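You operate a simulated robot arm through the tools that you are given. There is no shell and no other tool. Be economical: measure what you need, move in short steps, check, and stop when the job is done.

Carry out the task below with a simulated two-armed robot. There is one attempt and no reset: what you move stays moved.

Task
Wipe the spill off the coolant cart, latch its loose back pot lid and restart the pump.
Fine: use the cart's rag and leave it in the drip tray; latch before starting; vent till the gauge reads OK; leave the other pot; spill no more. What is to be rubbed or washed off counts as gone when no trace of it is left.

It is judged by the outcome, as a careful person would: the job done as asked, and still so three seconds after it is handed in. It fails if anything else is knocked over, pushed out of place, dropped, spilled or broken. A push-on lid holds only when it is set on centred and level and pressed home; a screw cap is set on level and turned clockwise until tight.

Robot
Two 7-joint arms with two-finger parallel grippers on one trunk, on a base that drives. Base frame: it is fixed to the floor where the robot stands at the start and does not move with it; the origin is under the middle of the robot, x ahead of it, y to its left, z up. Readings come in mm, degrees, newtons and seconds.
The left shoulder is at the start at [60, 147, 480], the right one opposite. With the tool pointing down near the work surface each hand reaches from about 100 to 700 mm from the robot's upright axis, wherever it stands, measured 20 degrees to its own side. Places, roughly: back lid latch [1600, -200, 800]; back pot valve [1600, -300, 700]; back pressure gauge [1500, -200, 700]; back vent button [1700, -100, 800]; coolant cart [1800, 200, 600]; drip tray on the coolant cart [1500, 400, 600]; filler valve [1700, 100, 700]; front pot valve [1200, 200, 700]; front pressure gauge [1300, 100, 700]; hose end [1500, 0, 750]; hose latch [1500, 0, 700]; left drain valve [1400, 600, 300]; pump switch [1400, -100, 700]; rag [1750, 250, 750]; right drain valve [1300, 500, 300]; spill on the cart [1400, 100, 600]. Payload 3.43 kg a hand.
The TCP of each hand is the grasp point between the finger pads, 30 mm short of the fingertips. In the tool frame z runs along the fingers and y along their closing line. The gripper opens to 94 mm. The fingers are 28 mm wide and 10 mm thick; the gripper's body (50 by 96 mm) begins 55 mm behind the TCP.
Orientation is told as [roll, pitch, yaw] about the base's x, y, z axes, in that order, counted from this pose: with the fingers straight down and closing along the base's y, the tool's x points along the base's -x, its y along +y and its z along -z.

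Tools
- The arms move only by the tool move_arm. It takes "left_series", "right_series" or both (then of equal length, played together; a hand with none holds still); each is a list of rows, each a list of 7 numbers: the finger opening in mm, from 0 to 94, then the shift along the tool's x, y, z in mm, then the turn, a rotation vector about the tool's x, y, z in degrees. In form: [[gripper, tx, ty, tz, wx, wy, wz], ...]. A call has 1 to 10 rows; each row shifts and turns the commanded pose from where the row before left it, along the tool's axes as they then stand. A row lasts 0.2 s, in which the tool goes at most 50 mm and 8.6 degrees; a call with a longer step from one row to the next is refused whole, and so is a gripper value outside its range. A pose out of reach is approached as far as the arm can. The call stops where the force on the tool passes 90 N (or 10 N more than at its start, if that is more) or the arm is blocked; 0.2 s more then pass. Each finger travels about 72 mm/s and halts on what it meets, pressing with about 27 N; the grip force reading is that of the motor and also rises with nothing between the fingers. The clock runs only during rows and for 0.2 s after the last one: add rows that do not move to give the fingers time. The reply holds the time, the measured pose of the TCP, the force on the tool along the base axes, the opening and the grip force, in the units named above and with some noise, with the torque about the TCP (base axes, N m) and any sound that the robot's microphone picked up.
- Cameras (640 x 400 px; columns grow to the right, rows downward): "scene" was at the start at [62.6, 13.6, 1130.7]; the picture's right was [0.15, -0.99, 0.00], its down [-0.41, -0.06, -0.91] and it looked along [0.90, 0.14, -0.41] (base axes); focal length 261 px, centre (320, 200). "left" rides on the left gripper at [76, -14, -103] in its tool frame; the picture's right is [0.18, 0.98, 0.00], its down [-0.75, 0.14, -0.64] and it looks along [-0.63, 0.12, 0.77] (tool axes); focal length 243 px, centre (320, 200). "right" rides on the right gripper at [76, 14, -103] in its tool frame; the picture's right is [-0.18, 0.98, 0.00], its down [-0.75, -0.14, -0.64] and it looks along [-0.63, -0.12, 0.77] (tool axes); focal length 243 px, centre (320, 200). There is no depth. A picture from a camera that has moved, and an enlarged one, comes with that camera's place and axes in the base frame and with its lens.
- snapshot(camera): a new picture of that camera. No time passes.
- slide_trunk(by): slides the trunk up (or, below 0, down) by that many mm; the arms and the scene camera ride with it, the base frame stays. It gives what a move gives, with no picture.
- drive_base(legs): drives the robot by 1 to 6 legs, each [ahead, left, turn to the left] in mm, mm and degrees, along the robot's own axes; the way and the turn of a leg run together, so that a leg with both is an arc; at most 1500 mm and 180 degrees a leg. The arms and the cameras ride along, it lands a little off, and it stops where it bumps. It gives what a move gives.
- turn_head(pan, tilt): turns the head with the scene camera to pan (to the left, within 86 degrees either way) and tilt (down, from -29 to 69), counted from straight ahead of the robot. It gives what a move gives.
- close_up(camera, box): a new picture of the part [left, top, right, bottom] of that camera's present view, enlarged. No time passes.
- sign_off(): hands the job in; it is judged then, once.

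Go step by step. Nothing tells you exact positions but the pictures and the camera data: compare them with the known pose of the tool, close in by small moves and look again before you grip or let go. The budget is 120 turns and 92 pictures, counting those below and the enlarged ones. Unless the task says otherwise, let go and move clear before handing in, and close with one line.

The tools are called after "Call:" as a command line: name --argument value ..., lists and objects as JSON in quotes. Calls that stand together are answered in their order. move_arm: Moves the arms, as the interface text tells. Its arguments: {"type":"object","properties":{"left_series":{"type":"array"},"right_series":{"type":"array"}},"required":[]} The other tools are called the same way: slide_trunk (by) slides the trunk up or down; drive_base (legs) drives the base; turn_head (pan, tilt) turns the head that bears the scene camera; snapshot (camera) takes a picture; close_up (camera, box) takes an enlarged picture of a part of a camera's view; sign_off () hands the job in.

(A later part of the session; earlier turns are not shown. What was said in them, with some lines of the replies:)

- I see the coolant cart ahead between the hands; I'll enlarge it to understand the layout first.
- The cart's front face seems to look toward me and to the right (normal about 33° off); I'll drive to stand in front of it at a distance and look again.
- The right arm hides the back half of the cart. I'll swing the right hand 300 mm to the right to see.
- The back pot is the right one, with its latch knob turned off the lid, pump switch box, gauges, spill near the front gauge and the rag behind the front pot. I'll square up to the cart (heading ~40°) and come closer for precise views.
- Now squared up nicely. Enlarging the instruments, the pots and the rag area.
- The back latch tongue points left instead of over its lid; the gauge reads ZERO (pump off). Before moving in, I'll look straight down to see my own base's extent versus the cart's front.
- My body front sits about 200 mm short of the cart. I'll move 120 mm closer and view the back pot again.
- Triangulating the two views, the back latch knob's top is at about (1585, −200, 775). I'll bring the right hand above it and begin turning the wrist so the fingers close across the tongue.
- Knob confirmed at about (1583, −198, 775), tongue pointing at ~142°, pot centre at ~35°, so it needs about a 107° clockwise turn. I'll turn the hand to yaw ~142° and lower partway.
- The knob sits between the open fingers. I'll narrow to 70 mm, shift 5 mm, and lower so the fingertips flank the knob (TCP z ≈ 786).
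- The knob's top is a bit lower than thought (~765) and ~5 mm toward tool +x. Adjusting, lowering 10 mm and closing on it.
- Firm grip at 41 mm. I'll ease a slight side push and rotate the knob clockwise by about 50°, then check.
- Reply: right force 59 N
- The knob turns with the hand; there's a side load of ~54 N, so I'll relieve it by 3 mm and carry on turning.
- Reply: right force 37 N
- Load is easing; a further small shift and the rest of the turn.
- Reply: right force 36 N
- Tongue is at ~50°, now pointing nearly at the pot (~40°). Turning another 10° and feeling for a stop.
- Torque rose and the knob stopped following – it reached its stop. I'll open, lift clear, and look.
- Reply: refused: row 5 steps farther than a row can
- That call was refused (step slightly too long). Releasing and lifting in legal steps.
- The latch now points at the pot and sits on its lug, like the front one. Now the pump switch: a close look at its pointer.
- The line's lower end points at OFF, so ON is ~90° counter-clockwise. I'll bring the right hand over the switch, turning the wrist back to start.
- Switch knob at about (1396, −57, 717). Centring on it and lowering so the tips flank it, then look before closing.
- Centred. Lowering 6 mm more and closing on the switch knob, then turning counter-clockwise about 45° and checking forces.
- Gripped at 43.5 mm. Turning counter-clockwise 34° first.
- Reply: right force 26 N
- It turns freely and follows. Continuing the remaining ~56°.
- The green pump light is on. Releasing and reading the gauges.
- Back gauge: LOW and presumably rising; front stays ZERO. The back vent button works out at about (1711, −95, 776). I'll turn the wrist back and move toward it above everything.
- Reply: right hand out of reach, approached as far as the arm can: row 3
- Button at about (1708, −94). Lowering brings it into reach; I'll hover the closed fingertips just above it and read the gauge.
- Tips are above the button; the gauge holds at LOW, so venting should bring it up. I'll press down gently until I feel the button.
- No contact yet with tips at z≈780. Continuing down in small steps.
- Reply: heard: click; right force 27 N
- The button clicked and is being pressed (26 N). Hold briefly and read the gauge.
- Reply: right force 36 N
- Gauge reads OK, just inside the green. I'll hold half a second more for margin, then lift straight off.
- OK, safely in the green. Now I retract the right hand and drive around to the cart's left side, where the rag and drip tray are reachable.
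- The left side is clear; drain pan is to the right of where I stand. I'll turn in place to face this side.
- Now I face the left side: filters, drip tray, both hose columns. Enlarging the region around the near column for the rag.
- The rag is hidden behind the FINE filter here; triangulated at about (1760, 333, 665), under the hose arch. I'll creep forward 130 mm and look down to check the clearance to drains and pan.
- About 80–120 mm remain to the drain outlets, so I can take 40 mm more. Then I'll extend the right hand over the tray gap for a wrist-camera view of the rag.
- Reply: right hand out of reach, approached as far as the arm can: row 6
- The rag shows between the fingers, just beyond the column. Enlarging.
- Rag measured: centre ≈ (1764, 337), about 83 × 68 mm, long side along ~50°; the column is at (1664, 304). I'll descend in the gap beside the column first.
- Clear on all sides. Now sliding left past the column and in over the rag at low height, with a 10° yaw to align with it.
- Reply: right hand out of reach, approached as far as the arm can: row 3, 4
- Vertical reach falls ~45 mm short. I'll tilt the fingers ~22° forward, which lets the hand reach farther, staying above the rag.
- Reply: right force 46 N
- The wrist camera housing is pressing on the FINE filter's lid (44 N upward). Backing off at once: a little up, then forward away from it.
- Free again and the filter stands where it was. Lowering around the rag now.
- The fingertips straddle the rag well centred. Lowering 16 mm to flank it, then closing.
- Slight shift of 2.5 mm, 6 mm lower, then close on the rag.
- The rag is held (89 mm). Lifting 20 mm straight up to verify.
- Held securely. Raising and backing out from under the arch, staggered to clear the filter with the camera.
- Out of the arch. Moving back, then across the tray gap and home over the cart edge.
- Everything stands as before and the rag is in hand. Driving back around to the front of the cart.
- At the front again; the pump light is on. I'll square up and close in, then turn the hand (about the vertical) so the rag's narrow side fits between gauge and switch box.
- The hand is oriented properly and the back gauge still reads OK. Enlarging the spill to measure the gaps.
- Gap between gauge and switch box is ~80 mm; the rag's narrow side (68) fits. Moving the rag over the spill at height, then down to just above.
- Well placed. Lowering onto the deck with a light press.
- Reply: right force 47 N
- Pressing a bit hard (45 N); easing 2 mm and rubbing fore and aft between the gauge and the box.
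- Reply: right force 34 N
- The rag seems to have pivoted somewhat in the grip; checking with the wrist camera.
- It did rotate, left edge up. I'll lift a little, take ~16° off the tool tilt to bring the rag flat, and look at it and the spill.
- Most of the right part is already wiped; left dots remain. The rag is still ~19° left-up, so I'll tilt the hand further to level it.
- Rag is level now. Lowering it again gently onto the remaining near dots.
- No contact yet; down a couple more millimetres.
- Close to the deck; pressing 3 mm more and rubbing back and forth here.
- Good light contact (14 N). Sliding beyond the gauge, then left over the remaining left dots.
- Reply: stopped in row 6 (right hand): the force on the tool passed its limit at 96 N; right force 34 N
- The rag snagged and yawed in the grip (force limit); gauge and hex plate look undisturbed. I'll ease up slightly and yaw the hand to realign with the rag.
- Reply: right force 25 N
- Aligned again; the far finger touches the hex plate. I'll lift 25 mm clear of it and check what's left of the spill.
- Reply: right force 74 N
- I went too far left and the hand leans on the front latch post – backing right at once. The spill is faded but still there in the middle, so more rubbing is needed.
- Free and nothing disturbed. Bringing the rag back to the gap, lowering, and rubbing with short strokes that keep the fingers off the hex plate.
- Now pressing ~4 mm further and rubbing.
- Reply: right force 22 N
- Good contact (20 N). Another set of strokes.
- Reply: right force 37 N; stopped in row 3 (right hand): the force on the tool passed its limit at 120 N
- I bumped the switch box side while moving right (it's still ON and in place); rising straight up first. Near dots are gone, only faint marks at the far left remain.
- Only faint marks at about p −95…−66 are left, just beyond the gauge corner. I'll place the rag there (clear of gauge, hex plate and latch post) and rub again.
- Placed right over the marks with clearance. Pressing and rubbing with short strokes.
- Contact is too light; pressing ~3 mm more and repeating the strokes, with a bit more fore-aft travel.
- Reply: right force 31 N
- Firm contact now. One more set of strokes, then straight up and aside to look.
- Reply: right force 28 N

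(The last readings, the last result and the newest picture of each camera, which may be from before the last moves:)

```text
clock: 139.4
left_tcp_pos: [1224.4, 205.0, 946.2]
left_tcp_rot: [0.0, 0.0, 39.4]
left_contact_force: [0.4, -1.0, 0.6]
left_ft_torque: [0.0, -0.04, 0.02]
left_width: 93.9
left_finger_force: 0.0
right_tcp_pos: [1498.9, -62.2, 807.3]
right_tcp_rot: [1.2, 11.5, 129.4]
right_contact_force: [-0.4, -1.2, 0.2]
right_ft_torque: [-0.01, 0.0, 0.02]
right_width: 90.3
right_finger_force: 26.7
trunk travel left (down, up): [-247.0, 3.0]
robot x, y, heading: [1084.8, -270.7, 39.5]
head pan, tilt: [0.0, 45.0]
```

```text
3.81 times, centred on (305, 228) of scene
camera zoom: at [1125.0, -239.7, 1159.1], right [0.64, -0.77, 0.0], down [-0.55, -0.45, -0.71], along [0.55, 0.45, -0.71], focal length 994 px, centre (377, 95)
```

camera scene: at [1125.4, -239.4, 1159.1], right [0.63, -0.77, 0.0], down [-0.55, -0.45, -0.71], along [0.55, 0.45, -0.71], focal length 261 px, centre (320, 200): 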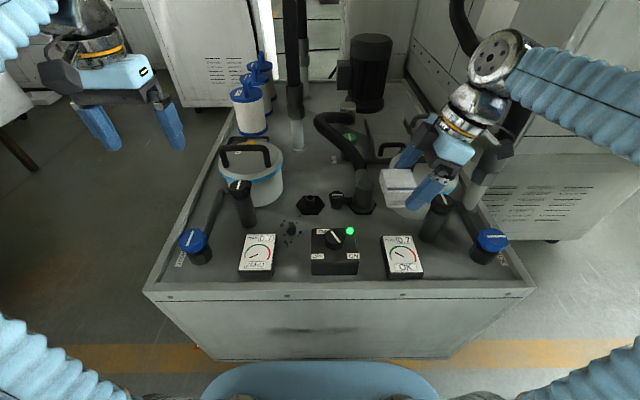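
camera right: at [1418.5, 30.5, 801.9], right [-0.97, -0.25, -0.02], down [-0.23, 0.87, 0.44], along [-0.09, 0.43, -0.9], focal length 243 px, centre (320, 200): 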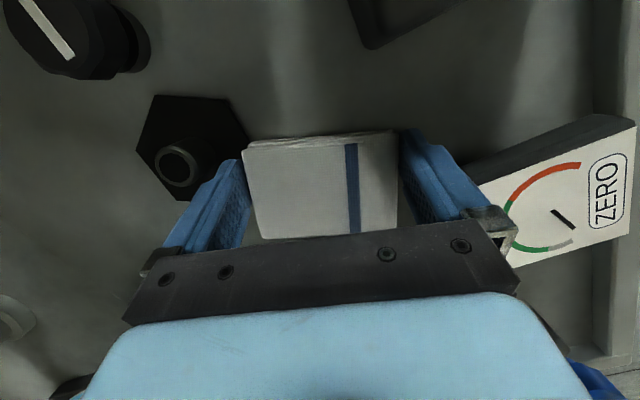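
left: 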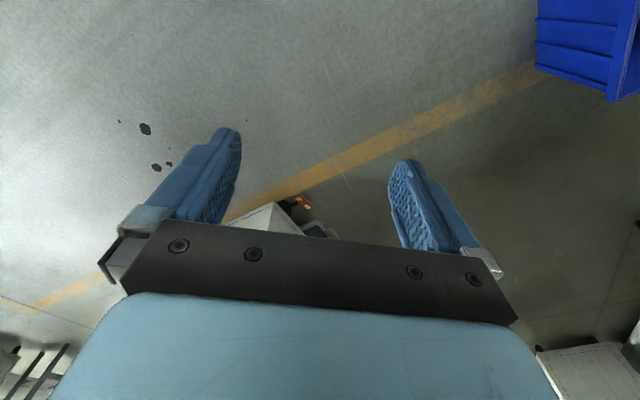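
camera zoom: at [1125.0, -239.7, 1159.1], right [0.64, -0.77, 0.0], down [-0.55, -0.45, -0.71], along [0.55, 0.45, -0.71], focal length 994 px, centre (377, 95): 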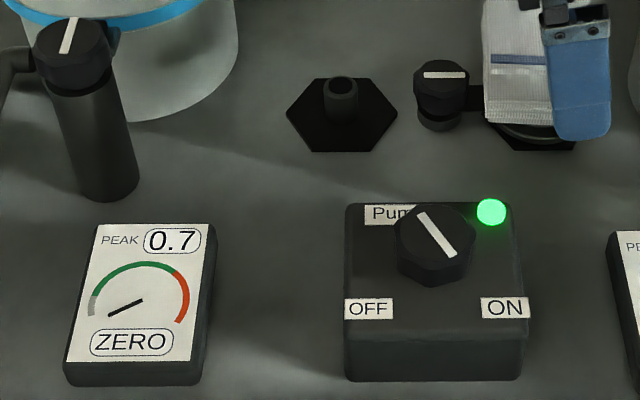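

The spill is completely gone. Next: raise the hand, turn it back to its natural direction (keeping the rag level), and drive back to the left side for the drip tray.

Call:
move_arm --right_series '[[45, 8, 0, -40, 0, 0, 0], [45, -1.6, 0, -12, -1.6, 0, 7.84], [45, 0, 0, 0, -1.6, 0, 7.84], [45, 0, 0, 0, -1.6, 0, 7.84], [45, 0, 0, 0, -1.6, 0, 7.84], [45, 0, 0, 0, -1.6, 0, 7.84], [45, 0, 0, 0, -1.6, 0, 7.84], [45, 0, 0, 0, -1.6, 0, 7.84], [45, 0, 0, 0, -1.6, 0, 7.84], [45, 0, 0, 0, -1.6, 0, 7.84]]'

Call:
drive_base --legs '[[-250, 0, 0], [0, 980, 0], [1190, 0, 0], [0, 0, -90.5]]'

Call:
turn_head --pan -5 --tilt 40

Call:
snapshot --camera "scene"

```text
clock: 141.6
left_tcp_pos: [1225.5, 205.0, 946.5]
left_tcp_rot: [-0.1, 0.0, 39.4]
left_contact_force: [-0.7, -0.3, -0.1]
left_ft_torque: [-0.03, 0.03, -0.04]
left_width: 94.0
left_finger_force: 0.0
right_tcp_pos: [1495.9, -62.7, 856.8]
right_tcp_rot: [0.4, 12.6, 57.1]
right_contact_force: [0.5, -0.4, -0.6]
right_ft_torque: [-0.01, 0.0, -0.02]
right_width: 90.3
right_finger_force: 27.4
trunk travel left (down, up): [-247.0, 3.0]
robot x, y, heading: [1082.0, -273.7, 39.4]
head pan, tilt: [0.0, 45.0]
```

```text
clock: 157.6
left_tcp_pos: [1665.9, 966.4, 947.7]
left_tcp_rot: [0.0, 0.0, -48.9]
left_contact_force: [-0.5, -0.7, -0.6]
left_ft_torque: [0.03, 0.02, -0.01]
left_width: 94.2
left_finger_force: 0.0
right_tcp_pos: [1408.3, 685.1, 856.8]
right_tcp_rot: [0.4, 12.8, -30.9]
right_contact_force: [-0.5, 0.2, 0.1]
right_ft_torque: [-0.02, -0.03, 0.0]
right_width: 89.3
right_finger_force: 26.8
trunk travel left (down, up): [-247.0, 3.0]
robot x, y, heading: [1185.5, 1090.9, -48.6]
head pan, tilt: [0.0, 45.0]
```

```text
clock: 158.2
left_tcp_pos: [1664.9, 965.1, 947.0]
left_tcp_rot: [0.1, 0.0, -48.8]
left_contact_force: [-0.4, 0.1, -0.7]
left_ft_torque: [0.02, 0.0, 0.01]
left_width: 93.9
left_finger_force: 0.0
right_tcp_pos: [1407.3, 685.6, 856.5]
right_tcp_rot: [0.4, 12.5, -30.9]
right_contact_force: [0.0, 0.7, -0.1]
right_ft_torque: [-0.01, -0.03, -0.02]
right_width: 89.4
right_finger_force: 27.3
trunk travel left (down, up): [-247.0, 3.0]
robot x, y, heading: [1184.0, 1089.4, -48.5]
head pan, tilt: [-5.0, 40.0]
```

```text
6 pictures are left
camera scene: at [1216.5, 1044.4, 1166.4], right [-0.81, -0.59, 0.0], down [-0.38, 0.52, -0.77], along [0.45, -0.62, -0.64], focal length 261 px, centre (320, 200)
```

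scene: 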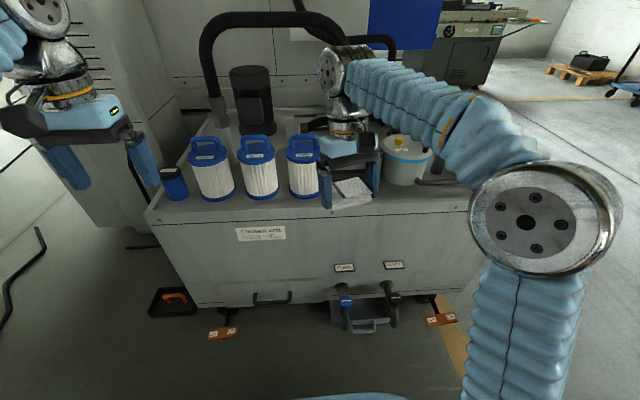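

Lined up with the left side; tray centre ≈ (1540, 433). Driving 200 mm closer.

Call:
drive_base --legs '[[195, -30, -1.8]]'

Call:
move_arm --right_series '[[45, 0, 0, 0, -1.7, 0, 7.8], [45, 0, 0, 0, -1.7, 0, 7.8], [45, 0, 0, 0, 0, 0, 0]]'

```text
clock: 159.8
left_tcp_pos: [1765.0, 783.1, 946.9]
left_tcp_rot: [0.1, -0.1, -50.5]
left_contact_force: [-0.7, 0.0, 0.6]
left_ft_torque: [0.0, -0.02, 0.02]
left_width: 94.0
left_finger_force: 0.0
right_tcp_pos: [1499.7, 511.8, 858.1]
right_tcp_rot: [0.5, 12.6, -32.6]
right_contact_force: [0.0, 0.5, -0.1]
right_ft_torque: [0.01, -0.02, -0.01]
right_width: 89.0
right_finger_force: 27.1
trunk travel left (down, up): [-247.0, 3.0]
robot x, y, heading: [1290.2, 921.8, -50.0]
head pan, tilt: [-5.0, 40.0]
```

```text
clock: 160.6
left_tcp_pos: [1764.5, 784.5, 946.5]
left_tcp_rot: [0.1, 0.0, -50.4]
left_contact_force: [-0.2, -0.3, -0.5]
left_ft_torque: [0.0, -0.01, -0.01]
left_width: 94.0
left_finger_force: 0.0
right_tcp_pos: [1500.5, 512.9, 858.0]
right_tcp_rot: [0.4, 12.8, -48.6]
right_contact_force: [-0.1, -0.7, -0.4]
right_ft_torque: [0.01, -0.02, 0.04]
right_width: 89.4
right_finger_force: 27.0
trunk travel left (down, up): [-247.0, 3.0]
robot x, y, heading: [1285.4, 923.0, -50.2]
head pan, tilt: [-5.0, 40.0]
```

Moving over the tray and lowering partway.

Call:
move_arm --right_series '[[45, -40, -11.7, -9.1, 0, 0, 0], [45, -40, -11.7, -9.1, 0, 0, 0], [45, -8.9, 0, 39, 0, 0, 0], [45, -8.9, 0, 39, 0, 0, 0], [45, -8.9, 0, 39, 0, 0, 0], [45, 0, 0, 0, 0, 0, 0]]'

Call:
close_up --camera "scene" --box '[270, 110, 450, 260]'

```text
clock: 162.0
left_tcp_pos: [1766.0, 783.7, 946.7]
left_tcp_rot: [-0.1, -0.1, -50.4]
left_contact_force: [-0.4, -0.6, 0.0]
left_ft_torque: [0.01, 0.02, 0.0]
left_width: 93.9
left_finger_force: 0.0
right_tcp_pos: [1535.9, 436.2, 738.4]
right_tcp_rot: [0.3, 12.8, -48.5]
right_contact_force: [0.1, 0.0, -0.3]
right_ft_torque: [0.04, 0.02, 0.0]
right_width: 89.1
right_finger_force: 26.5
trunk travel left (down, up): [-247.0, 3.0]
robot x, y, heading: [1289.2, 924.1, -50.4]
head pan, tilt: [-5.0, 40.0]
```

```text
2.67 times, centred on (360, 185) of scene
camera zoom: at [1319.4, 876.0, 1166.4], right [-0.82, -0.57, 0.0], down [-0.37, 0.53, -0.77], along [0.44, -0.63, -0.64], focal length 696 px, centre (213, 240)
```

zoom: 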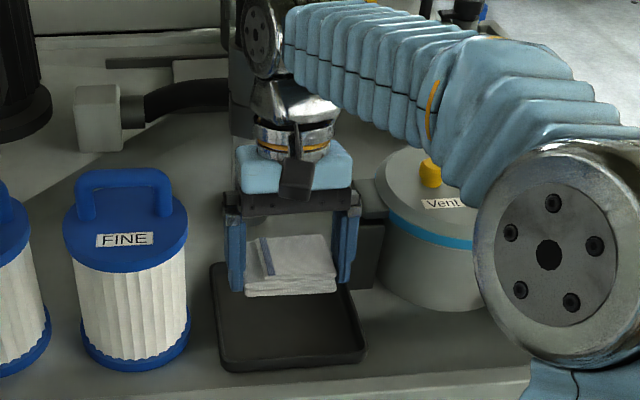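

The rag is centred laterally over the tray, slightly near; shifting 8 mm forward and lowering.

Call:
move_arm --right_series '[[45, -7.8, 0, -1.8, 0, 0, 0], [45, -5, 0, 22, 0, 0, 0], [45, -4, 0, 18, 0, 0, 0], [45, -1.2, 0, 5, 0, 0, 0], [45, 0, 0, 0, 0, 0, 0]]'

```text
clock: 163.2
left_tcp_pos: [1765.1, 784.6, 945.8]
left_tcp_rot: [0.0, 0.0, -50.4]
left_contact_force: [0.0, 0.5, -0.3]
left_ft_torque: [-0.01, 0.0, 0.01]
left_width: 93.9
left_finger_force: 0.0
right_tcp_pos: [1541.9, 429.6, 690.7]
right_tcp_rot: [0.5, 12.7, -48.5]
right_contact_force: [0.9, 0.3, -1.0]
right_ft_torque: [0.0, 0.01, 0.02]
right_width: 89.2
right_finger_force: 27.1
trunk travel left (down, up): [-247.0, 3.0]
robot x, y, heading: [1290.4, 921.8, -50.0]
head pan, tilt: [-5.0, 40.0]
```

No contact yet; feeling down the last few millimetres.

Call:
move_arm --right_series '[[45, -0.9, 0, 3.9, 0, 0, 0], [45, 0, 0, 0, 0, 0, 0]]'

Call:
close_up --camera "scene" --box '[300, 160, 400, 260]'

```text
clock: 163.8
left_tcp_pos: [1765.2, 783.4, 946.6]
left_tcp_rot: [-0.1, 0.1, -50.3]
left_contact_force: [0.6, 0.8, 0.9]
left_ft_torque: [0.01, 0.01, 0.04]
left_width: 94.1
left_finger_force: 0.0
right_tcp_pos: [1542.4, 428.9, 686.5]
right_tcp_rot: [0.3, 12.7, -48.6]
right_contact_force: [0.5, -0.8, -1.2]
right_ft_torque: [-0.03, 0.05, 0.0]
right_width: 89.3
right_finger_force: 27.0
trunk travel left (down, up): [-247.0, 3.0]
robot x, y, heading: [1290.3, 921.6, -50.3]
head pan, tilt: [-5.0, 40.0]
```

```text
4.00 times, centred on (350, 210) of scene
camera zoom: at [1319.3, 876.0, 1166.4], right [-0.82, -0.57, 0.0], down [-0.37, 0.53, -0.77], along [0.44, -0.63, -0.64], focal length 1044 px, centre (200, 160)
```

zoom: 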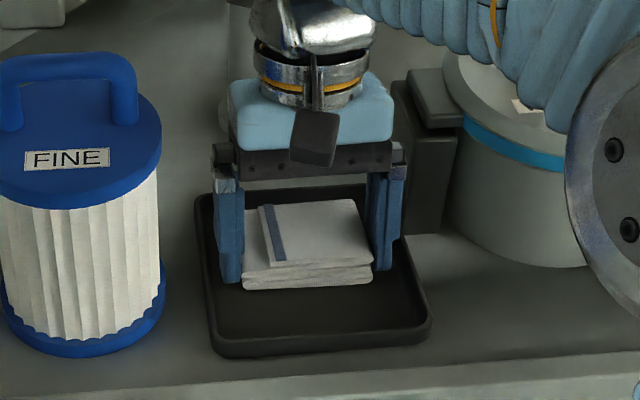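

The rag is inside the tray just above its floor. Setting it down, opening and lifting straight up.

Call:
move_arm --right_series '[[45, -0.7, 0, 2.9, 0, 0, 0], [60, 0, 0, 0, 0, 0, 0], [94, 0, 0, 0, 0, 0, 0], [94, 0, 0, 0, 0, 0, 0]]'

```text
clock: 164.8
left_tcp_pos: [1766.2, 784.2, 946.2]
left_tcp_rot: [0.0, 0.1, -50.4]
left_contact_force: [-0.4, 0.0, -0.9]
left_ft_torque: [-0.01, 0.03, 0.01]
left_width: 94.0
left_finger_force: 0.0
right_tcp_pos: [1540.9, 430.5, 684.8]
right_tcp_rot: [0.3, 12.7, -48.5]
right_contact_force: [0.3, -0.2, -0.6]
right_ft_torque: [-0.03, 0.01, 0.02]
right_width: 93.8
right_finger_force: 0.0
trunk travel left (down, up): [-247.0, 3.0]
robot x, y, heading: [1287.3, 924.6, -50.3]
head pan, tilt: [-5.0, 40.0]
```

Released; lifting straight up.

Call:
move_arm --right_series '[[94, 2.2, 0, -9.8, 0, 0, 0], [94, 4.4, 0, -19.5, 0, 0, 0], [94, 8.9, 0, -39, 0, 0, 0], [94, 8.9, 0, -39, 0, 0, 0], [94, 8.9, 0, -39, 0, 0, 0], [94, 40, 0, 0, 0, 0, 0], [94, 40, 0, 0, 0, 0, 0], [94, 40, 0, 0, 0, 0, 0], [94, 0, 0, 0, 0, 0, 0]]'

Call:
snapshot --camera "scene"

```text
clock: 166.8
left_tcp_pos: [1764.6, 783.8, 946.9]
left_tcp_rot: [0.1, 0.0, -50.4]
left_contact_force: [-0.2, 0.4, 0.3]
left_ft_torque: [-0.02, -0.01, -0.01]
left_width: 93.8
left_finger_force: 0.1
right_tcp_pos: [1463.8, 513.7, 859.7]
right_tcp_rot: [0.3, 12.6, -48.5]
right_contact_force: [-0.2, 1.0, 0.6]
right_ft_torque: [0.02, 0.0, 0.03]
right_width: 94.1
right_finger_force: 0.1
trunk travel left (down, up): [-247.0, 3.0]
robot x, y, heading: [1289.4, 924.6, -50.6]
head pan, tilt: [-5.0, 40.0]
```

```text
3 pictures are left
camera scene: at [1319.1, 876.2, 1166.4], right [-0.82, -0.57, 0.0], down [-0.37, 0.53, -0.77], along [0.44, -0.63, -0.64], focal length 261 px, centre (320, 200)
```

scene: 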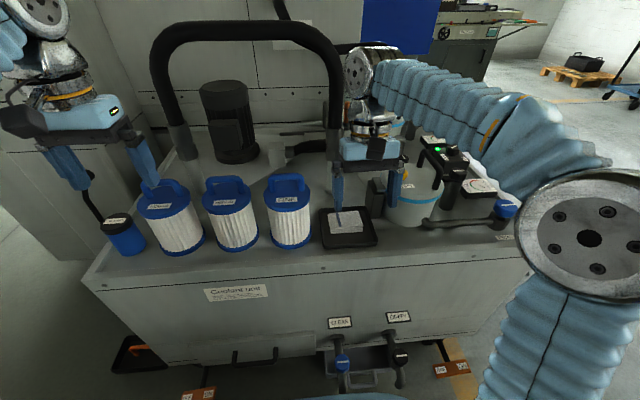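

The rag lies in the drip tray, filters and pots undisturbed, pump light on. I'll back off and return to the front for a final check of the back gauge and deck.

Call:
drive_base --legs '[[-260, 0, 0], [0, -1220, 0], [0, 0, 90.5], [0, -950, 0]]'

Call:
turn_head --pan -5 --tilt 40

Call:
snapshot --camera "scene"

```text
clock: 183.0
left_tcp_pos: [931.1, 119.0, 946.1]
left_tcp_rot: [0.0, 0.0, 40.2]
left_contact_force: [-0.5, -0.7, 0.9]
left_ft_torque: [0.0, 0.0, -0.02]
left_width: 94.1
left_finger_force: 0.0
right_tcp_pos: [1204.0, -179.9, 859.9]
right_tcp_rot: [0.2, 12.8, 42.1]
right_contact_force: [0.1, -0.5, 0.9]
right_ft_torque: [0.0, -0.02, -0.02]
right_width: 93.9
right_finger_force: 0.1
trunk travel left (down, up): [-247.0, 3.0]
robot x, y, heading: [795.9, -359.7, 40.4]
head pan, tilt: [-5.0, 40.0]
```

```text
clock: 183.6
left_tcp_pos: [931.0, 118.7, 946.0]
left_tcp_rot: [0.0, 0.0, 40.2]
left_contact_force: [-0.3, -0.6, -0.8]
left_ft_torque: [0.01, -0.03, -0.01]
left_width: 93.6
left_finger_force: 0.1
right_tcp_pos: [1204.3, -179.8, 859.1]
right_tcp_rot: [0.3, 12.9, 42.1]
right_contact_force: [0.7, -0.3, -0.3]
right_ft_torque: [-0.01, -0.01, -0.01]
right_width: 94.0
right_finger_force: 0.1
trunk travel left (down, up): [-247.0, 3.0]
robot x, y, heading: [797.4, -362.4, 40.3]
head pan, tilt: [-5.0, 40.0]
```

```text
2 pictures are left
camera scene: at [844.8, -330.4, 1166.4], right [0.58, -0.82, 0.0], down [-0.52, -0.37, -0.77], along [0.63, 0.44, -0.64], focal length 261 px, centre (320, 200)
```

scene: 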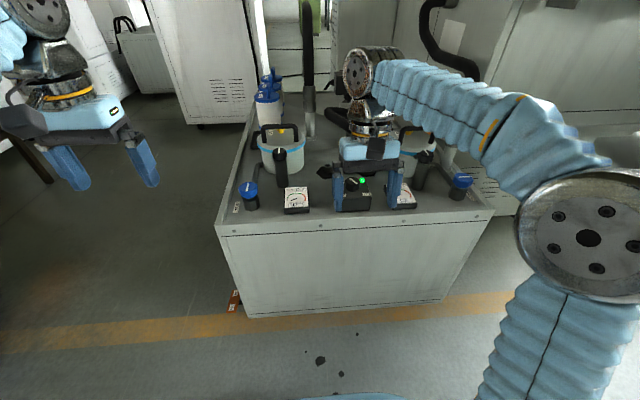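

The arm partly hides the back gauge; sliding the base 250 mm left gives a clear view, then one enlarged picture.

Call:
move_arm --right_series '[[94, 0, -48, 0, 0, 0, 0], [94, 0, -48, 0, 0, 0, 0], [94, 0, -48, 0, 0, 0, 0], [94, 0, -48, 0, 0, 0, 0], [94, 0, -48, 0, 0, 0, 0], [94, 0, -48, 0, 0, 0, 0]]'

Call:
close_up --camera "scene" --box '[270, 130, 430, 225]'

```text
clock: 185.0
left_tcp_pos: [930.2, 118.6, 946.0]
left_tcp_rot: [-0.1, 0.0, 40.3]
left_contact_force: [-0.1, 0.4, 0.0]
left_ft_torque: [-0.01, 0.0, -0.01]
left_width: 94.0
left_finger_force: 0.0
right_tcp_pos: [1396.5, -390.5, 855.5]
right_tcp_rot: [0.3, 12.7, 42.1]
right_contact_force: [-0.2, 0.3, 0.1]
right_ft_torque: [0.01, 0.01, -0.02]
right_width: 94.1
right_finger_force: 0.0
trunk travel left (down, up): [-247.0, 3.0]
robot x, y, heading: [798.3, -359.7, 40.3]
head pan, tilt: [-5.0, 40.0]
```

```text
4.00 times, centred on (350, 178) of scene
camera zoom: at [844.7, -330.3, 1166.4], right [0.58, -0.82, 0.0], down [-0.52, -0.37, -0.77], along [0.63, 0.44, -0.64], focal length 1044 px, centre (200, 290)
```

zoom: 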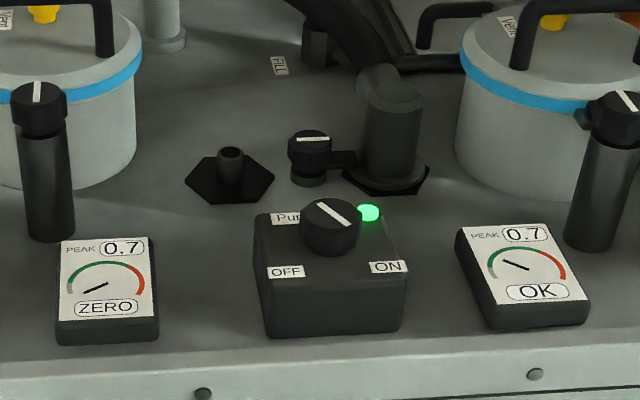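

The deck is clean, the pump is on, the back gauge reads OK, the back lid is latched and the rag is in the drip tray. Both hands are clear, so I'm handing in.

Call:
sign_off

```text
The job is handed in.
```

The job is handed in: the spill is wiped away, the back pot lid is latched, and the pump is running with the back gauge reading OK. The rag is in the drip tray. During the work the right hand pressed briefly on the FINE filter lid, the front pot's latch post, the hex plate and the switch box; none of them looked moved afterwards.
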